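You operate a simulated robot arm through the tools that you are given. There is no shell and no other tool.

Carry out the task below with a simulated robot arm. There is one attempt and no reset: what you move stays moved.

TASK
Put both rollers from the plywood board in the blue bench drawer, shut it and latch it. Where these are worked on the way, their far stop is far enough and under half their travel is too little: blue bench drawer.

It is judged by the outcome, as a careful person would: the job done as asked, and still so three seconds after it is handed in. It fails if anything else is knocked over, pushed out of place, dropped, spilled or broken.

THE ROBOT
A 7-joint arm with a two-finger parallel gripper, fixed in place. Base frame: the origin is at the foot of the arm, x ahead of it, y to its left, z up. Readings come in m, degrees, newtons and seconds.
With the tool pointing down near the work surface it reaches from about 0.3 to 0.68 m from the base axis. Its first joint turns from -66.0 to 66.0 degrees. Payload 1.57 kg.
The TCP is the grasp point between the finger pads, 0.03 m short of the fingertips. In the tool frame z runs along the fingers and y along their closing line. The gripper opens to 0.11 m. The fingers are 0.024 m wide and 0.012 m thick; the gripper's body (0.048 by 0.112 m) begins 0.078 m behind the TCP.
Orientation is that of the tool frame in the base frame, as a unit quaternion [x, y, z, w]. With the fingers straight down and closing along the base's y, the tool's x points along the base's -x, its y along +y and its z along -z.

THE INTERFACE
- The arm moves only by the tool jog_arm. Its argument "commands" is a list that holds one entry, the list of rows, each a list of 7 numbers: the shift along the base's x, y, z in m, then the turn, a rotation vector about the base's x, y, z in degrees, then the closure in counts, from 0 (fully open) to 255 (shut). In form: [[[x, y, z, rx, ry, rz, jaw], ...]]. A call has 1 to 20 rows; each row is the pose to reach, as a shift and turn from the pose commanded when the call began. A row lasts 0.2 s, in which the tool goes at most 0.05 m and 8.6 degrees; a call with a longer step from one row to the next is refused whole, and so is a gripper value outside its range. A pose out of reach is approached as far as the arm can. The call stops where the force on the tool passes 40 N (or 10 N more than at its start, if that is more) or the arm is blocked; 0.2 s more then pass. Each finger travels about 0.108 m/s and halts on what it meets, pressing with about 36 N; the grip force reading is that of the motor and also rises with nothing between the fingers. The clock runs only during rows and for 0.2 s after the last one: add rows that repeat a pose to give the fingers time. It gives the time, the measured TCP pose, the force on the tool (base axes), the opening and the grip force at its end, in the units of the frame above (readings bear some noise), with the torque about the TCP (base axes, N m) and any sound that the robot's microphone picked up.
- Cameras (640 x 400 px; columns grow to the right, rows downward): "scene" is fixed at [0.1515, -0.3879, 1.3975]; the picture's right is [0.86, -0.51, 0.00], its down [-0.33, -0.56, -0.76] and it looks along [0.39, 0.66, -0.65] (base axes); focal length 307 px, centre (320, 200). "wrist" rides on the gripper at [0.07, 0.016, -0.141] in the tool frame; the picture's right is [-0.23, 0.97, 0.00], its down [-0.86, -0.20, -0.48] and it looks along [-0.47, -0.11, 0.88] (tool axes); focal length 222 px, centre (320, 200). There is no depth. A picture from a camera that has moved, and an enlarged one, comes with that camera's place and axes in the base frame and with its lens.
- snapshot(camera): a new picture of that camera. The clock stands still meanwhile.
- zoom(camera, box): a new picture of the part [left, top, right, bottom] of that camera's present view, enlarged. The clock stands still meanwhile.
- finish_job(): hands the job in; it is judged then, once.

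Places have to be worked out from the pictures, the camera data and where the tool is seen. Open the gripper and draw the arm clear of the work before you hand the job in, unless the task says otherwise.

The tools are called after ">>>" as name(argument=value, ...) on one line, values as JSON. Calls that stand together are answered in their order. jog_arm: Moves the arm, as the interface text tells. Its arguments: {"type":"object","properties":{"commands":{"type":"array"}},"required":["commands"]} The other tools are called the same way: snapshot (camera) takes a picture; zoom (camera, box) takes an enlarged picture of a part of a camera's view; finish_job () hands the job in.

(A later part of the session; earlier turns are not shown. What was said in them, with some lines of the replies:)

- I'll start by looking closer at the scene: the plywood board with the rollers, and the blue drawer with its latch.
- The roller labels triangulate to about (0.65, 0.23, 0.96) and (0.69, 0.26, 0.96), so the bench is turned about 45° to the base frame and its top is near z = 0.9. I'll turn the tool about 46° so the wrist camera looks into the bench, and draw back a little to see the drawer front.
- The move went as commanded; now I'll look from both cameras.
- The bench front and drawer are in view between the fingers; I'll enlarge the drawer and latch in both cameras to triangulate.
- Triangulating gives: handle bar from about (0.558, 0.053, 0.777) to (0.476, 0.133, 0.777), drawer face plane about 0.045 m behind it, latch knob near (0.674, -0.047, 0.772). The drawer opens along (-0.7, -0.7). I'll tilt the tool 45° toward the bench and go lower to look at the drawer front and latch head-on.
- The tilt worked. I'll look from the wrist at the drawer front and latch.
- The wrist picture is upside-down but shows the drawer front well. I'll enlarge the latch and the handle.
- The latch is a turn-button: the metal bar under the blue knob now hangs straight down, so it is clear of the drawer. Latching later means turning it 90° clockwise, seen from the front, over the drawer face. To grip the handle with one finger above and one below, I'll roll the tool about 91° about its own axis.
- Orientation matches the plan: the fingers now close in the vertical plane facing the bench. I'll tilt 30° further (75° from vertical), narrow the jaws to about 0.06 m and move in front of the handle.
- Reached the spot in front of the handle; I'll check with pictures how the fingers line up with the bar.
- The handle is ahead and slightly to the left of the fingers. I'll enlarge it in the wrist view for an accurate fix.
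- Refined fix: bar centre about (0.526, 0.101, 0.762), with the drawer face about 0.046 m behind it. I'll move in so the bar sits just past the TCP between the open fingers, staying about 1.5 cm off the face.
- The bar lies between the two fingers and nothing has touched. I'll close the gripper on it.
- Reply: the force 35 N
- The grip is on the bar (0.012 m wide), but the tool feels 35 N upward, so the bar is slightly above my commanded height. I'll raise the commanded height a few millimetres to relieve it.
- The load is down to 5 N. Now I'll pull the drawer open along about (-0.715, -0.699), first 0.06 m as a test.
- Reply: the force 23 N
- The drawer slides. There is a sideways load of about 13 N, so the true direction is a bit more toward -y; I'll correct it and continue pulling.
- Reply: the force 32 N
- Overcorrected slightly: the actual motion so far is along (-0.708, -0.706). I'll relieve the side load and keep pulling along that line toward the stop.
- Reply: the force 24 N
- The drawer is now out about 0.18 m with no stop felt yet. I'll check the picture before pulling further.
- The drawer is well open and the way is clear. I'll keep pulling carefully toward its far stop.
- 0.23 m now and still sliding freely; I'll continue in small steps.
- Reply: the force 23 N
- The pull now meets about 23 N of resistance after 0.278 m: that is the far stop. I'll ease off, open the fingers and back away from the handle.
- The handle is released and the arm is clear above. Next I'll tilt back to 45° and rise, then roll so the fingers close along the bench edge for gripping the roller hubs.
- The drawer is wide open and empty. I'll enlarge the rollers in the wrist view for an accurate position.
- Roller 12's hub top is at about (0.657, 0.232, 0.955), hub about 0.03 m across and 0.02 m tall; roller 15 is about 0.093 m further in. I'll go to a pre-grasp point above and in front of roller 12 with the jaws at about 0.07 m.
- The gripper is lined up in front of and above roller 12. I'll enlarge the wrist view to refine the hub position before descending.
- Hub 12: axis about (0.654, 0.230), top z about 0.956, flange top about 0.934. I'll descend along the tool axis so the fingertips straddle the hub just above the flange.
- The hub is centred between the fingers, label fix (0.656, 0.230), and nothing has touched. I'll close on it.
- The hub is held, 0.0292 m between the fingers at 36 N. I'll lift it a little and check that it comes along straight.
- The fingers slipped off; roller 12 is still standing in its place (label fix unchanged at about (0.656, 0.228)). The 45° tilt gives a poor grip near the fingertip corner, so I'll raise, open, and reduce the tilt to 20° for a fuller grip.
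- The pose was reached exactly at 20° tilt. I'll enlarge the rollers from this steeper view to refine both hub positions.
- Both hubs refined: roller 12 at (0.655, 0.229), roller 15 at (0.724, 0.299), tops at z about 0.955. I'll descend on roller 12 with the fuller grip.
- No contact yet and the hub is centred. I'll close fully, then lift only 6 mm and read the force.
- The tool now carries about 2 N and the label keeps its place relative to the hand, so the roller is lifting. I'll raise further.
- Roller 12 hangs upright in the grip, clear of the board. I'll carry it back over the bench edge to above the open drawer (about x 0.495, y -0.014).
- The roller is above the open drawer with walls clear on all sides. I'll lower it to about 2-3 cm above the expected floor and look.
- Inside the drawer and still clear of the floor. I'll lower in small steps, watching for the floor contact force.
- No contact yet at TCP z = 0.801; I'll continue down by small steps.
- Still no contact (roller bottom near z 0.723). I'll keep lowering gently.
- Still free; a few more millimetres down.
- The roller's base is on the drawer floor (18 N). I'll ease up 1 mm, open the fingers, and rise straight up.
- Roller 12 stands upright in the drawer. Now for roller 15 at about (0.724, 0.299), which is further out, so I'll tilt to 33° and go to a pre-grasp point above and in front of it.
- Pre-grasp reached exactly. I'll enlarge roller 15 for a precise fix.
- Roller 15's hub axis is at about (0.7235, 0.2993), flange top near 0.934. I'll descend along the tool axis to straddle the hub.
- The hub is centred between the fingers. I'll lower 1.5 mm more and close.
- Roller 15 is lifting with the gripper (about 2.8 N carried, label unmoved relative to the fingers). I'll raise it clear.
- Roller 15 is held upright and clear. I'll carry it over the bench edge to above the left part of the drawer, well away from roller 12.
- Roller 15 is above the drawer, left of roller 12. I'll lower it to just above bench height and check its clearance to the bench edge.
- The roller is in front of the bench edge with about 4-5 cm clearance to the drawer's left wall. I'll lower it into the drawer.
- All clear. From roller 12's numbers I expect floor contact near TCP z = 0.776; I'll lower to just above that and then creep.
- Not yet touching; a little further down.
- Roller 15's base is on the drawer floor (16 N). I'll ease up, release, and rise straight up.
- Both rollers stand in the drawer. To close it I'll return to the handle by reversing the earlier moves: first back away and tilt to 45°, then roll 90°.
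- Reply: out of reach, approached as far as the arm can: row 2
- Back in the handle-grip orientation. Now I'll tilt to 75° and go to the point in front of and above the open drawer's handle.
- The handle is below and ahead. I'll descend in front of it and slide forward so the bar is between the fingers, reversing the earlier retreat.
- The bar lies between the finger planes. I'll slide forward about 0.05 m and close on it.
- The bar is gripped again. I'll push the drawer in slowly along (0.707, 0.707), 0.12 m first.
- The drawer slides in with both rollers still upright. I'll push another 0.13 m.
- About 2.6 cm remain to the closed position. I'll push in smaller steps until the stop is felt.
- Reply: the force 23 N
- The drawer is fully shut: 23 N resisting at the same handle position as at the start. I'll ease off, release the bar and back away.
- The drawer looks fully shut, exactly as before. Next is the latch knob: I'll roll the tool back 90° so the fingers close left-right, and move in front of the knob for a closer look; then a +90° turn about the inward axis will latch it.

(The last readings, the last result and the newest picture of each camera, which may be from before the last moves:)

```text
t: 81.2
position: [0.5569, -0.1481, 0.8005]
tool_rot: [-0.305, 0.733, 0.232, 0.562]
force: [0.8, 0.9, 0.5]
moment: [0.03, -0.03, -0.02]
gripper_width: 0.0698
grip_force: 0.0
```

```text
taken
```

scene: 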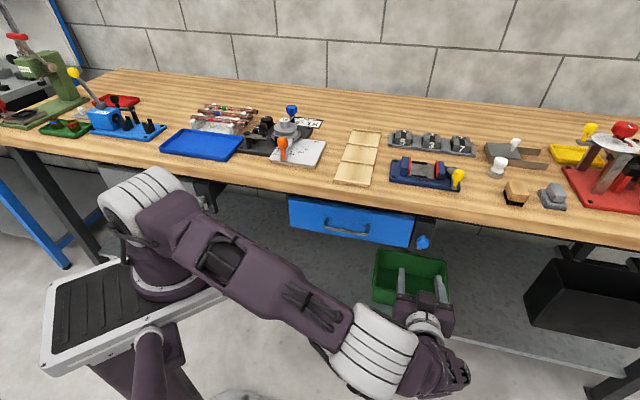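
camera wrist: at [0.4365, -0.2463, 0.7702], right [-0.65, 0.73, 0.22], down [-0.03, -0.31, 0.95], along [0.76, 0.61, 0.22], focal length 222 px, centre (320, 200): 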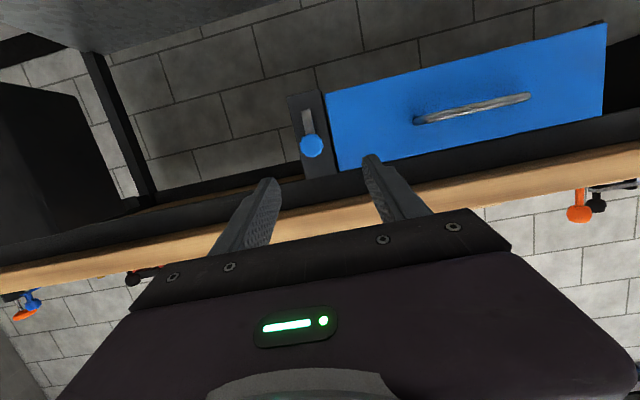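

A clear view of the latch and knob now. I'll enlarge it in both cameras for an accurate fix.

>>> zoom(camera="wrist", box=[264, 85, 376, 155])

>>> zoom(camera="scene", box=[390, 215, 454, 255])

>>> zoom(camera="wrist", box=[240, 60, 480, 210])

```text
5.71 times, centred on (320, 120) of wrist
camera zoom: at [0.4365, -0.2463, 0.7702], right [-0.65, 0.73, 0.22], down [-0.03, -0.31, 0.95], along [0.76, 0.61, 0.22], focal length 1269 px, centre (320, 657)
```

zoom: 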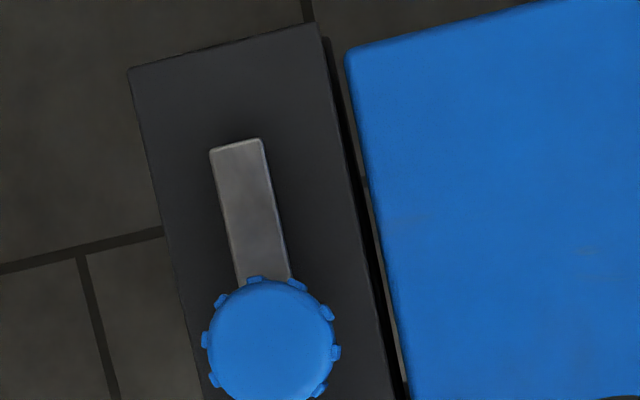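

```text
10.00 times, centred on (422, 235) of scene
camera zoom: at [0.1515, -0.3879, 1.3975], right [0.86, -0.51, 0.0], down [-0.33, -0.56, -0.76], along [0.39, 0.66, -0.65], focal length 3072 px, centre (-700, -150)
```

zoom: 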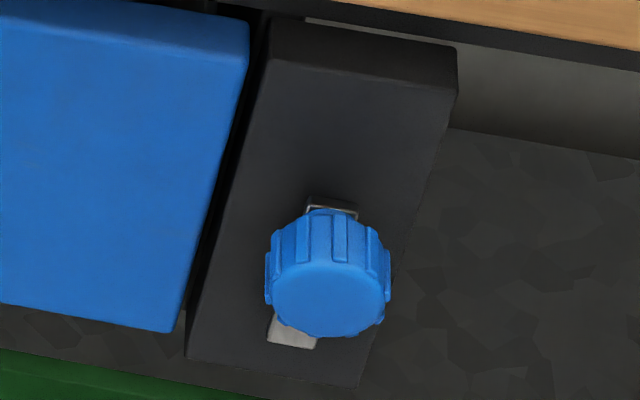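

```text
2.67 times, centred on (360, 135) of wrist
camera zoom: at [0.4365, -0.2463, 0.7702], right [-0.65, 0.73, 0.22], down [-0.03, -0.31, 0.95], along [0.76, 0.61, 0.22], focal length 592 px, centre (213, 373)
```

zoom: 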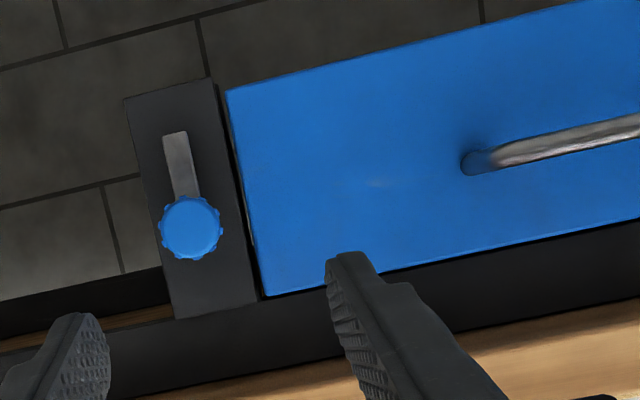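

Knob front-face centre is at about (0.673, -0.052, 0.764), diameter 0.031 m, depth 0.02 m, its axis along (0.707, 0.707). I'll level the tool to horizontal and line it up 8 cm in front of the knob.

>>> jog_arm(commands=[[[0.015, 0.01, -0.01, 3.5, -3.5, 0, 116], [0.03, 0.02, -0.02, 7.0, -7.0, 0, 116], [0.045, 0.03, -0.03, 10.6, -10.6, 0, 116], [0.0602, 0.0401, -0.0365, 10.6, -10.6, 0, 116], [0.0602, 0.0401, -0.0365, 10.6, -10.6, 0, 116]]])

>>> snapshot(camera="wrist")

>>> zoom(camera="scene", box=[340, 190, 500, 290])

```text
t: 82.4
position: [0.6159, -0.1078, 0.7643]
tool_rot: [-0.27, 0.653, 0.27, 0.653]
force: [0.4, 0.0, -0.5]
moment: [0.02, -0.02, 0.0]
gripper_width: 0.0599
grip_force: 0.0
```

```text
taken
camera wrist: at [0.5053, -0.1972, 0.6949], right [-0.69, 0.69, 0.23], down [-0.2, -0.48, 0.86], along [0.7, 0.54, 0.47], focal length 222 px, centre (320, 200)
```

wrist: 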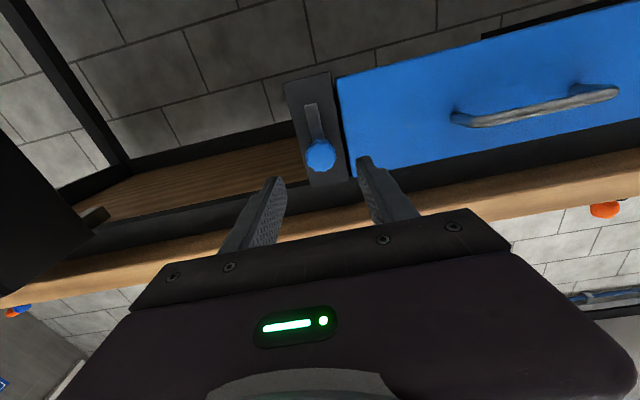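

```text
4.00 times, centred on (420, 240) of scene
camera zoom: at [0.1515, -0.3879, 1.3975], right [0.86, -0.51, 0.0], down [-0.33, -0.56, -0.76], along [0.39, 0.66, -0.65], focal length 1229 px, centre (-80, 40)
```

zoom: 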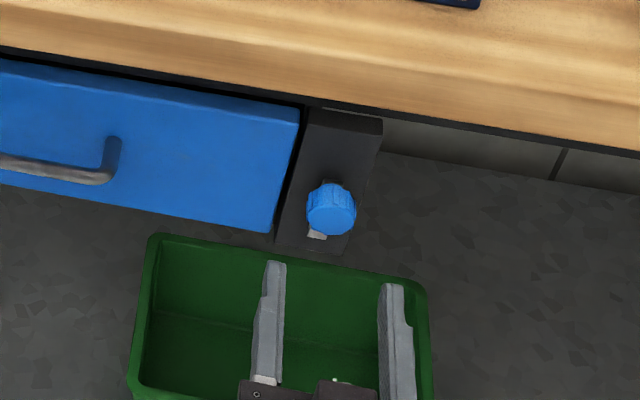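

The tool is horizontal and nearly centred on the knob. I'll enlarge to measure the residual offset.

>>> zoom(camera="wrist", box=[264, 120, 376, 190])

```text
5.71 times, centred on (320, 155) of wrist
camera zoom: at [0.5053, -0.1972, 0.6949], right [-0.69, 0.69, 0.23], down [-0.2, -0.48, 0.86], along [0.7, 0.54, 0.47], focal length 1269 px, centre (320, 457)
```

zoom: 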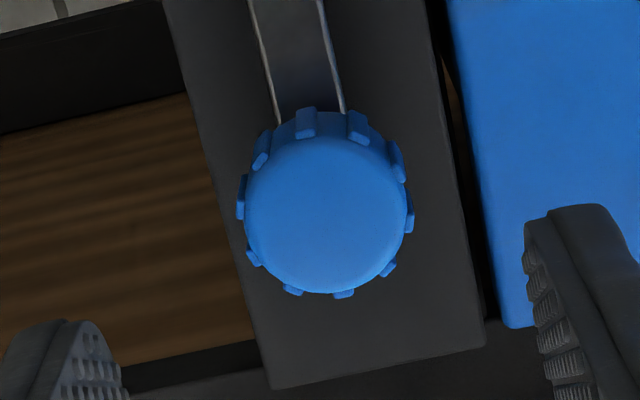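

Aligned within about 1 mm. I'll advance 5 cm so the fingertips are level with the knob's front face, then check.

>>> jog_arm(commands=[[[0.012, 0.012, 0, 0, 0, 0, 116], [0.024, 0.024, 0, 0, 0, 0, 116], [0.0354, 0.0354, 0, 0, 0, 0, 116], [0.0354, 0.0354, 0, 0, 0, 0, 116]]])

>>> zoom(camera="wrist", box=[220, 100, 420, 225])

>>> zoom(camera="scene", box=[380, 210, 476, 270])

```text
t: 83.4
position: [0.6517, -0.0734, 0.7639]
tool_rot: [-0.271, 0.653, 0.27, 0.653]
force: [0.9, 0.0, -0.1]
moment: [-0.02, -0.03, -0.01]
gripper_width: 0.06
grip_force: 0.1
```

```text
3.20 times, centred on (320, 162) of wrist
camera zoom: at [0.5407, -0.1616, 0.6946], right [-0.69, 0.69, 0.23], down [-0.2, -0.48, 0.86], along [0.7, 0.54, 0.47], focal length 711 px, centre (320, 320)
```

zoom: 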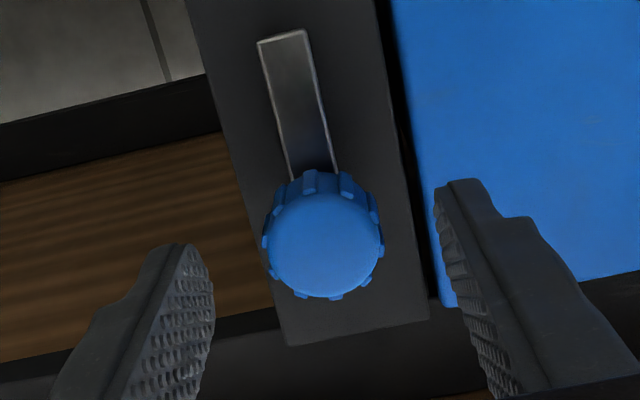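

```text
6.67 times, centred on (428, 240) of scene
camera zoom: at [0.1515, -0.3879, 1.3975], right [0.86, -0.51, 0.0], down [-0.33, -0.56, -0.76], along [0.39, 0.66, -0.65], focal length 2048 px, centre (-400, -67)
```

zoom: 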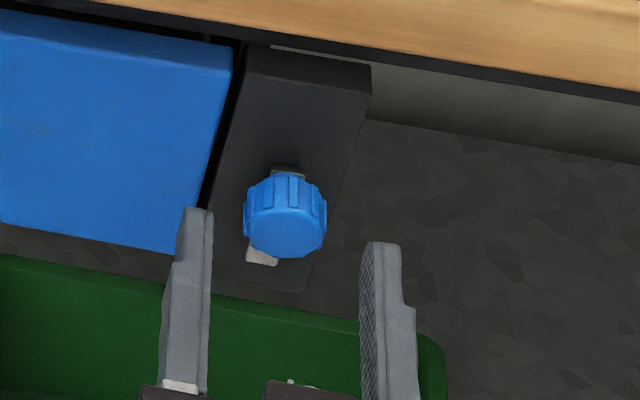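

The fingertips straddle the knob with even gaps. I'll advance another 19 mm and then close on it.

>>> jog_arm(commands=[[[0.005, 0.005, 0, 0, 0, 0, 116], [0.01, 0.01, 0, 0, 0, 0, 116], [0.0134, 0.0134, 0, 0, 0, 0, 116], [0.0134, 0.0134, 0, 0, 0, 0, 116]]])

>>> zoom(camera="wrist", box=[220, 100, 420, 225])

>>> zoom(camera="scene", box=[380, 210, 476, 270])

```text
t: 84.4
position: [0.6648, -0.0595, 0.7643]
tool_rot: [-0.272, 0.653, 0.27, 0.653]
force: [-0.6, 0.4, 0.6]
moment: [-0.04, 0.0, -0.01]
gripper_width: 0.0599
grip_force: 0.0
```

```text
3.20 times, centred on (320, 162) of wrist
camera zoom: at [0.5541, -0.1483, 0.6947], right [-0.69, 0.69, 0.23], down [-0.2, -0.48, 0.86], along [0.7, 0.54, 0.47], focal length 711 px, centre (320, 320)
```

zoom: 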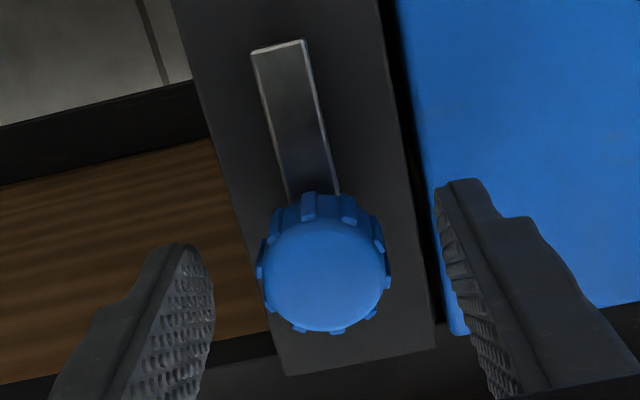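

```text
6.67 times, centred on (428, 240) of scene
camera zoom: at [0.1515, -0.3879, 1.3975], right [0.86, -0.51, 0.0], down [-0.33, -0.56, -0.76], along [0.39, 0.66, -0.65], focal length 2048 px, centre (-400, -67)
```

zoom: 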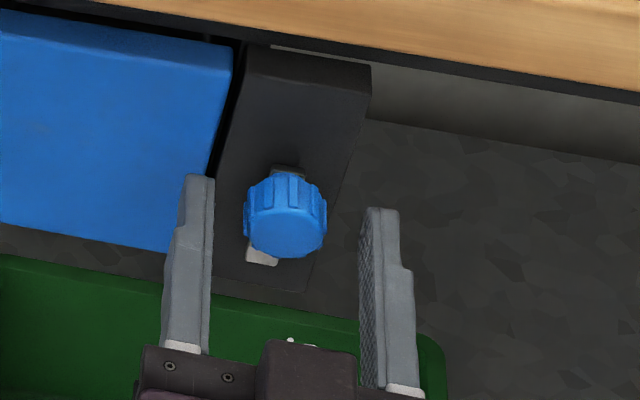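

The fingers straddle the knob with the tool axis within about 1 mm of its centre. Closing now.

>>> jog_arm(commands=[[[0, 0, 0, 0, 0, 0, 170], [0, 0, 0, 0, 0, 0, 255], [0, 0, 0, 0, 0, 0, 255], [0, 0, 0, 0, 0, 0, 255]]])

>>> zoom(camera="wrist", box=[220, 100, 420, 225])

```text
t: 85.4
position: [0.6661, -0.0595, 0.7653]
tool_rot: [-0.271, 0.653, 0.271, 0.653]
force: [-7.6, 3.3, 1.5]
moment: [0.12, -0.19, 0.21]
gripper_width: 0.0297
grip_force: 40.0
```

```text
3.20 times, centred on (320, 162) of wrist
camera zoom: at [0.5537, -0.148, 0.6946], right [-0.69, 0.69, 0.23], down [-0.2, -0.48, 0.86], along [0.7, 0.54, 0.47], focal length 711 px, centre (320, 320)
```

zoom: 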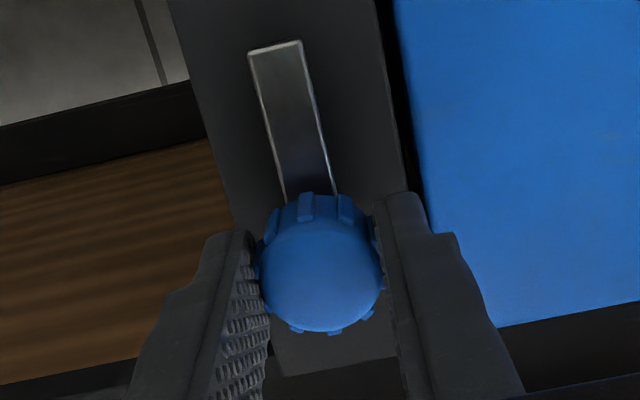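

The knob is gripped (0.0297 m) with small side load. I'll turn 15° clockwise (about +u) first and check that the bar follows.

>>> jog_arm(commands=[[[0, 0, 0, 3.5, 3.5, 0, 255], [0, 0, 0, 7.07, 7.07, 0, 255], [0, 0, 0, 10.6, 10.6, 0, 255]]])

>>> zoom(camera="wrist", box=[220, 100, 420, 225])

```text
t: 86.2
position: [0.6661, -0.0595, 0.7647]
tool_rot: [-0.183, 0.683, 0.354, 0.612]
force: [-19.3, 4.5, 7.2]
moment: [0.17, -0.21, 0.29]
gripper_width: 0.0296
grip_force: 39.0
```

```text
3.20 times, centred on (320, 162) of wrist
camera zoom: at [0.5414, -0.1356, 0.7012], right [-0.62, 0.62, 0.47], down [-0.04, -0.63, 0.77], along [0.78, 0.46, 0.42], focal length 711 px, centre (320, 320)
```

zoom: 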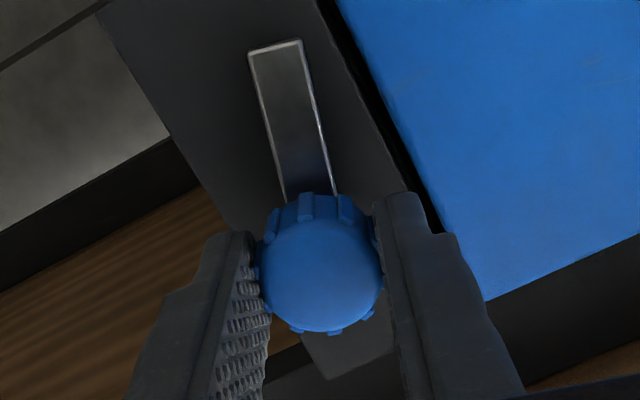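

The bar turns with the knob toward the drawer. I'll shift about 1 mm to relieve the side load and continue turning another 30°.

>>> jog_arm(commands=[[[-0.0012, 0.0003, 0.0005, 0, 0, 0, 255], [-0.0012, 0.0003, 0.0005, 5.3, 5.3, 0, 255], [-0.0012, 0.0003, 0.0005, 10.6, 10.6, 0, 255], [-0.0012, 0.0003, 0.0005, 15.9, 15.9, 0, 255], [-0.0012, 0.0003, 0.0005, 21.2, 21.2, 0, 255]]])

>>> zoom(camera="wrist", box=[220, 100, 420, 225])

```text
t: 87.4
position: [0.665, -0.058, 0.7638]
tool_rot: [0.0, 0.707, 0.501, 0.499]
force: [11.4, 13.3, -2.3]
moment: [-0.41, 0.39, 0.65]
gripper_width: 0.0294
grip_force: 39.4
```

```text
3.20 times, centred on (320, 162) of wrist
camera zoom: at [0.5219, -0.1161, 0.727], right [-0.37, 0.37, 0.85], down [0.19, -0.87, 0.46], along [0.91, 0.33, 0.25], focal length 711 px, centre (320, 320)
```

zoom: 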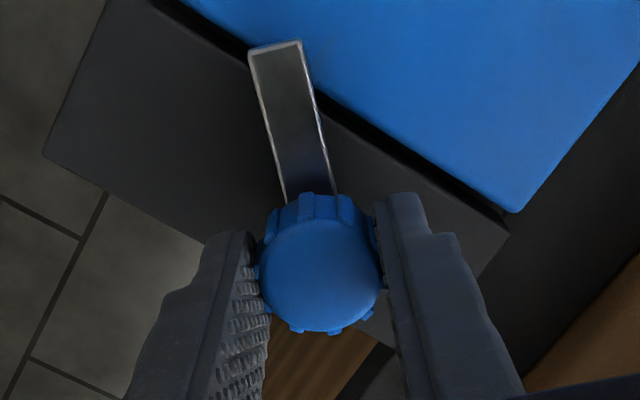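

The bar is at 45° and starting to cross onto the drawer front. I'll continue another 30°.

>>> jog_arm(commands=[[[0.0005, 0.0006, 0, 0, 0, 0, 255], [0.0005, 0.0006, 0, 5.3, 5.3, 0, 255], [0.0005, 0.0006, 0, 10.6, 10.6, 0, 255], [0.0005, 0.0006, 0, 15.9, 15.9, 0, 255], [0.0005, 0.0006, 0, 21.2, 21.2, 0, 255]]])

>>> zoom(camera="wrist", box=[220, 100, 420, 225])

```text
t: 88.6
position: [0.6651, -0.0584, 0.7641]
tool_rot: [0.183, 0.683, 0.612, 0.354]
force: [-9.3, 1.4, 2.8]
moment: [-0.08, 0.04, 0.68]
gripper_width: 0.0296
grip_force: 39.3
```

```text
3.20 times, centred on (320, 162) of wrist
camera zoom: at [0.5143, -0.1085, 0.7625], right [-0.02, 0.02, 1.0], down [0.28, -0.96, 0.03], along [0.96, 0.28, 0.01], focal length 711 px, centre (320, 320)
```

zoom: 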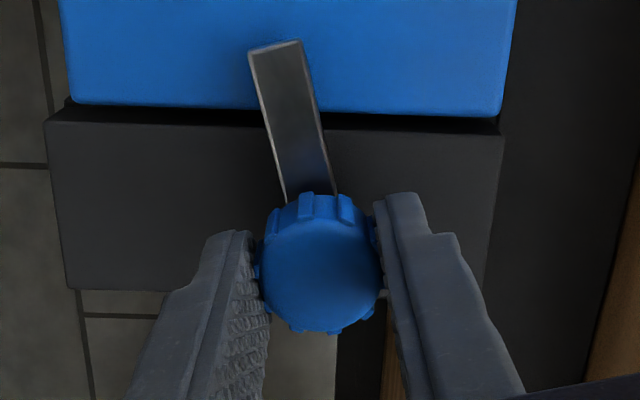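

The bar lies over the drawer front at 75°. I'll turn the last 15° and watch for the stop.

>>> jog_arm(commands=[[[0, 0, 0, 3.5, 3.5, 0, 255], [0, 0, 0, 7.07, 7.07, 0, 255], [0, 0, 0, 10.6, 10.6, 0, 255]]])

>>> zoom(camera="wrist", box=[220, 100, 420, 225])

>>> zoom(camera="scene", box=[340, 190, 500, 290])

```text
t: 89.4
position: [0.6651, -0.0589, 0.766]
tool_rot: [0.271, 0.653, 0.653, 0.271]
force: [-11.2, 2.3, 2.9]
moment: [0.17, -0.14, -0.56]
gripper_width: 0.0299
grip_force: 40.0
```

```text
3.20 times, centred on (320, 162) of wrist
camera zoom: at [0.5156, -0.1098, 0.7812], right [0.16, -0.16, 0.97], down [0.27, -0.94, -0.2], along [0.95, 0.29, -0.11], focal length 711 px, centre (320, 320)
```

zoom: 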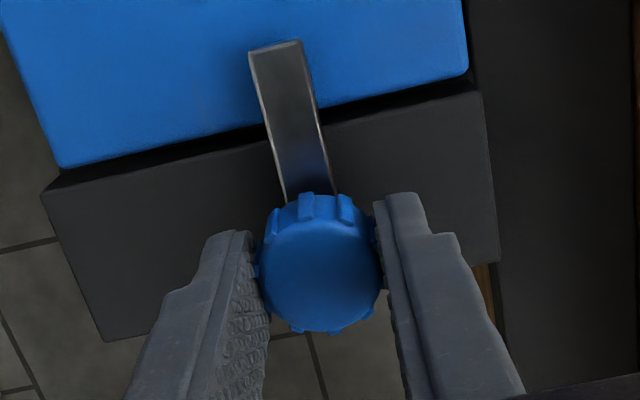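

```text
4.00 times, centred on (420, 240) of scene
camera zoom: at [0.1512, -0.3878, 1.3976], right [0.86, -0.51, 0.0], down [-0.33, -0.56, -0.76], along [0.39, 0.66, -0.65], focal length 1229 px, centre (-80, 40)
```

zoom: 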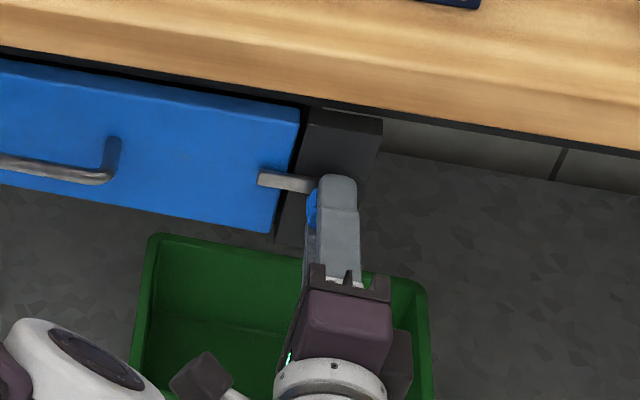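

The bar now lies square across the drawer edge (about 90°). I'll nudge 4° more to feel whether the latch is at its stop.

>>> jog_arm(commands=[[[0, 0, 0, 1.4, 1.4, 0, 255], [0, 0, 0, 2.83, 2.83, 0, 255]]])

>>> zoom(camera="wrist", box=[220, 100, 420, 225])

```text
t: 90.0
position: [0.6652, -0.0586, 0.7647]
tool_rot: [0.294, 0.644, 0.662, 0.248]
force: [-3.2, -1.5, -1.3]
moment: [-0.2, -0.32, 0.06]
gripper_width: 0.0299
grip_force: 39.1
```

```text
3.20 times, centred on (320, 162) of wrist
camera zoom: at [0.517, -0.1109, 0.7861], right [0.21, -0.21, 0.96], down [0.25, -0.93, -0.26], along [0.94, 0.3, -0.14], focal length 711 px, centre (320, 320)
```

zoom: 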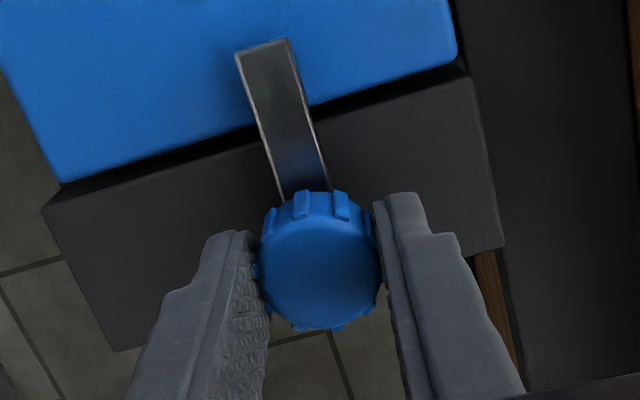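

The bar stayed square to the drawer while the fingers slipped slightly on the knob, so the latch is at its end stop. I'll open the fingers and withdraw straight back.

>>> jog_arm(commands=[[[0, 0, 0, 2.83, 2.83, 0, 200], [0, 0, 0, 2.83, 2.83, 0, 116], [0, 0, 0, 2.83, 2.83, 0, 116], [0, 0, 0, 2.83, 2.83, 0, 116]]])

>>> zoom(camera="wrist", box=[220, 100, 420, 225])

```text
t: 91.0
position: [0.6652, -0.0576, 0.7657]
tool_rot: [0.315, 0.634, 0.67, 0.225]
force: [-0.7, 1.0, 1.1]
moment: [-0.01, 0.0, -0.04]
gripper_width: 0.0599
grip_force: 0.0
```

```text
3.20 times, centred on (320, 162) of wrist
camera zoom: at [0.518, -0.1118, 0.7907], right [0.25, -0.25, 0.93], down [0.24, -0.92, -0.31], along [0.94, 0.31, -0.17], focal length 711 px, centre (320, 320)
```

zoom: 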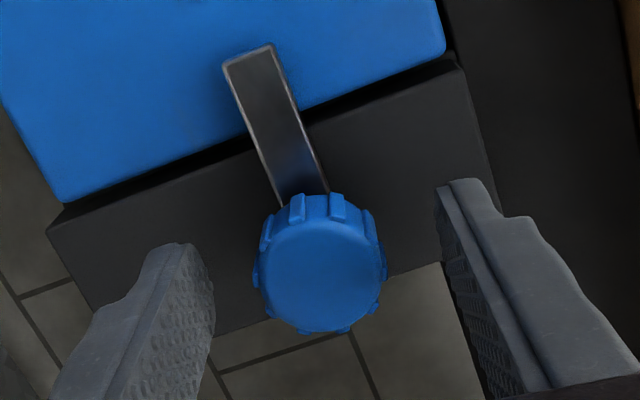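

Released; the bar stays across the drawer front. I'll withdraw straight back from the knob and then look at the whole.

>>> jog_arm(commands=[[[-0.012, -0.012, 0, 0, 0, 0, 116], [-0.03, -0.03, 0, 0, 0, 0, 116], [-0.055, -0.055, 0, 0, 0, 0, 116], [-0.08, -0.08, 0, 0, 0, 0, 116], [-0.105, -0.105, 0.01, 0, 0, 0, 116], [-0.13, -0.13, 0.03, 0, 0, 0, 116]]])

>>> snapshot(camera="wrist")

>>> snapshot(camera="scene")

>>> zoom(camera="scene", box=[340, 190, 500, 290])

```text
t: 92.4
position: [0.5337, -0.1894, 0.796]
tool_rot: [0.314, 0.634, 0.67, 0.225]
force: [0.8, -1.1, 0.3]
moment: [0.0, 0.02, 0.01]
gripper_width: 0.06
grip_force: 0.2
```

```text
taken
camera wrist: at [0.3868, -0.2427, 0.8213], right [0.25, -0.25, 0.93], down [0.24, -0.92, -0.32], along [0.94, 0.3, -0.17], focal length 222 px, centre (320, 200)
```

wrist: 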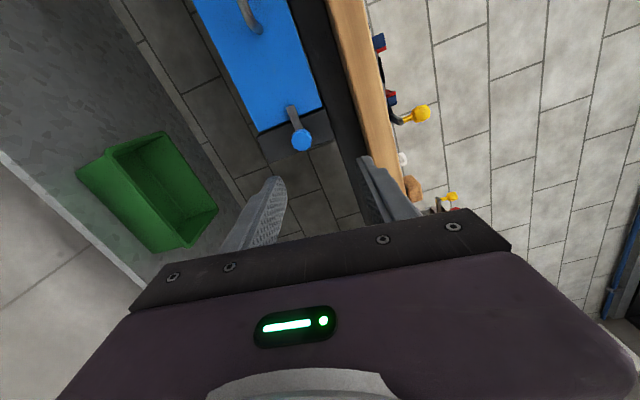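

```text
taken
```

scene: 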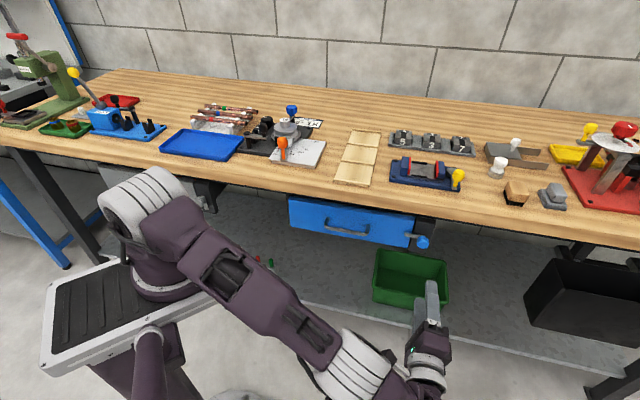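

```text
4.00 times, centred on (420, 240) of scene
camera zoom: at [0.1515, -0.3879, 1.3975], right [0.86, -0.51, 0.0], down [-0.33, -0.56, -0.76], along [0.39, 0.66, -0.65], focal length 1229 px, centre (-80, 40)
```

zoom: 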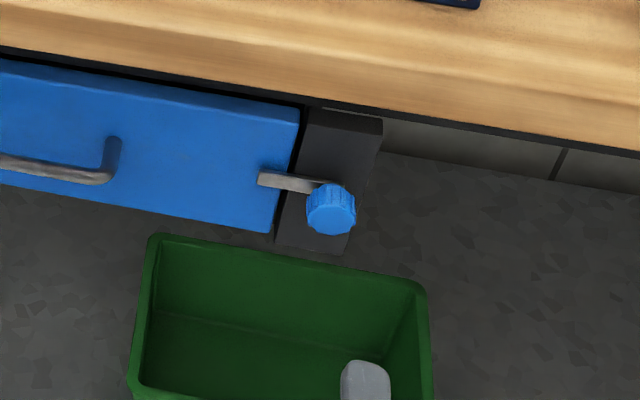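

The drawer is shut with the bar latched across its front, the board is empty and everything else on the bench is in place. I'll open the gripper fully and draw the arm up and clear.

>>> jog_arm(commands=[[[-0.01, -0.01, 0.02, 0, 0, 0, 60], [-0.02, -0.02, 0.06, 0, 0, 0, 0], [-0.03, -0.03, 0.1, 0, 0, 0, 0], [-0.04, -0.03, 0.14, 0, 0, 0, 0], [-0.05, -0.03, 0.18, 0, 0, 0, 0], [-0.06, -0.03, 0.22, 0, 0, 0, 0], [-0.06, -0.03, 0.22, 0, 0, 0, 0]]])

>>> snapshot(camera="scene")

>>> zoom(camera="scene", box=[280, 110, 480, 270])

```text
t: 94.0
position: [0.4748, -0.2195, 1.0162]
tool_rot: [0.315, 0.634, 0.669, 0.224]
force: [-0.3, 0.1, -0.6]
moment: [0.0, 0.01, 0.0]
gripper_width: 0.1103
grip_force: 0.1
```

```text
taken
```

scene: 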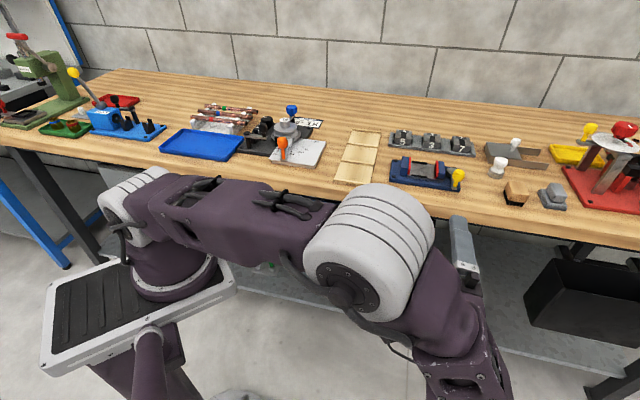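

```text
2.50 times, centred on (380, 190) of scene
camera zoom: at [0.1515, -0.3879, 1.3975], right [0.86, -0.51, 0.0], down [-0.33, -0.56, -0.76], along [0.39, 0.66, -0.65], focal length 768 px, centre (170, 225)
```

zoom: 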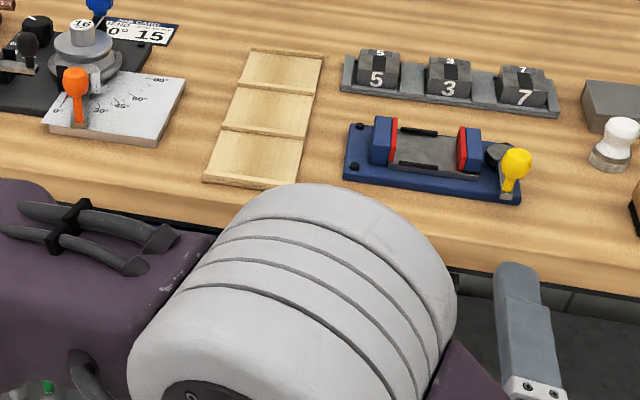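

The arm is clear and the gripper fully open. One last look through the wrist camera to confirm the drawer and latch before handing in.

>>> snapshot(camera="wrist")

```text
taken
camera wrist: at [0.3273, -0.272, 1.0415], right [0.25, -0.25, 0.93], down [0.24, -0.92, -0.32], along [0.94, 0.31, -0.17], focal length 222 px, centre (320, 200)
```

wrist: 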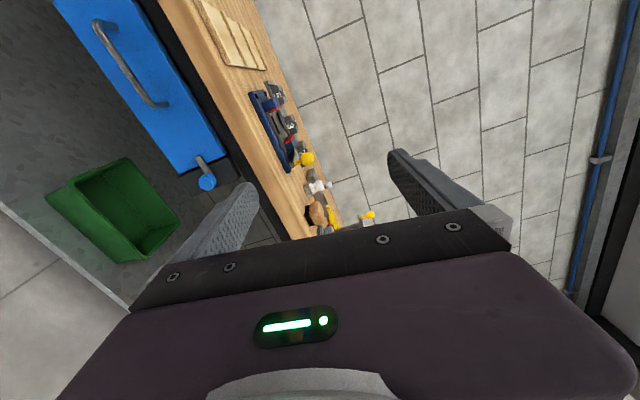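

The drawer is shut with the latch bar across its front, both rollers are inside, and the arm is clear with the gripper open. I'm handing the job in.

>>> finish_job()

```text
The job is handed in.
```

Both rollers (12 and 15) are in the blue bench drawer. The drawer is shut and latched, and I've handed the job in.

- **Drawer:** I opened it about 0.28 m to its far stop. After loading, I pushed it shut until it met its stop at the same handle position as at the start.
- **Rollers:** I set both down upright on the drawer floor, and they were still standing when last visible with the drawer partly shut. The first grip on roller 12 slipped off, but the roller stayed in its place, and the second grip held.
- **Latch:** I turned the blue knob 90° to its stop. The metal bar lies across the drawer front and stayed there after release.
- **Surroundings:** The last pictures show the plywood board empty and nothing else on the bench moved. The arm is clear of the work, with the gripper fully open.
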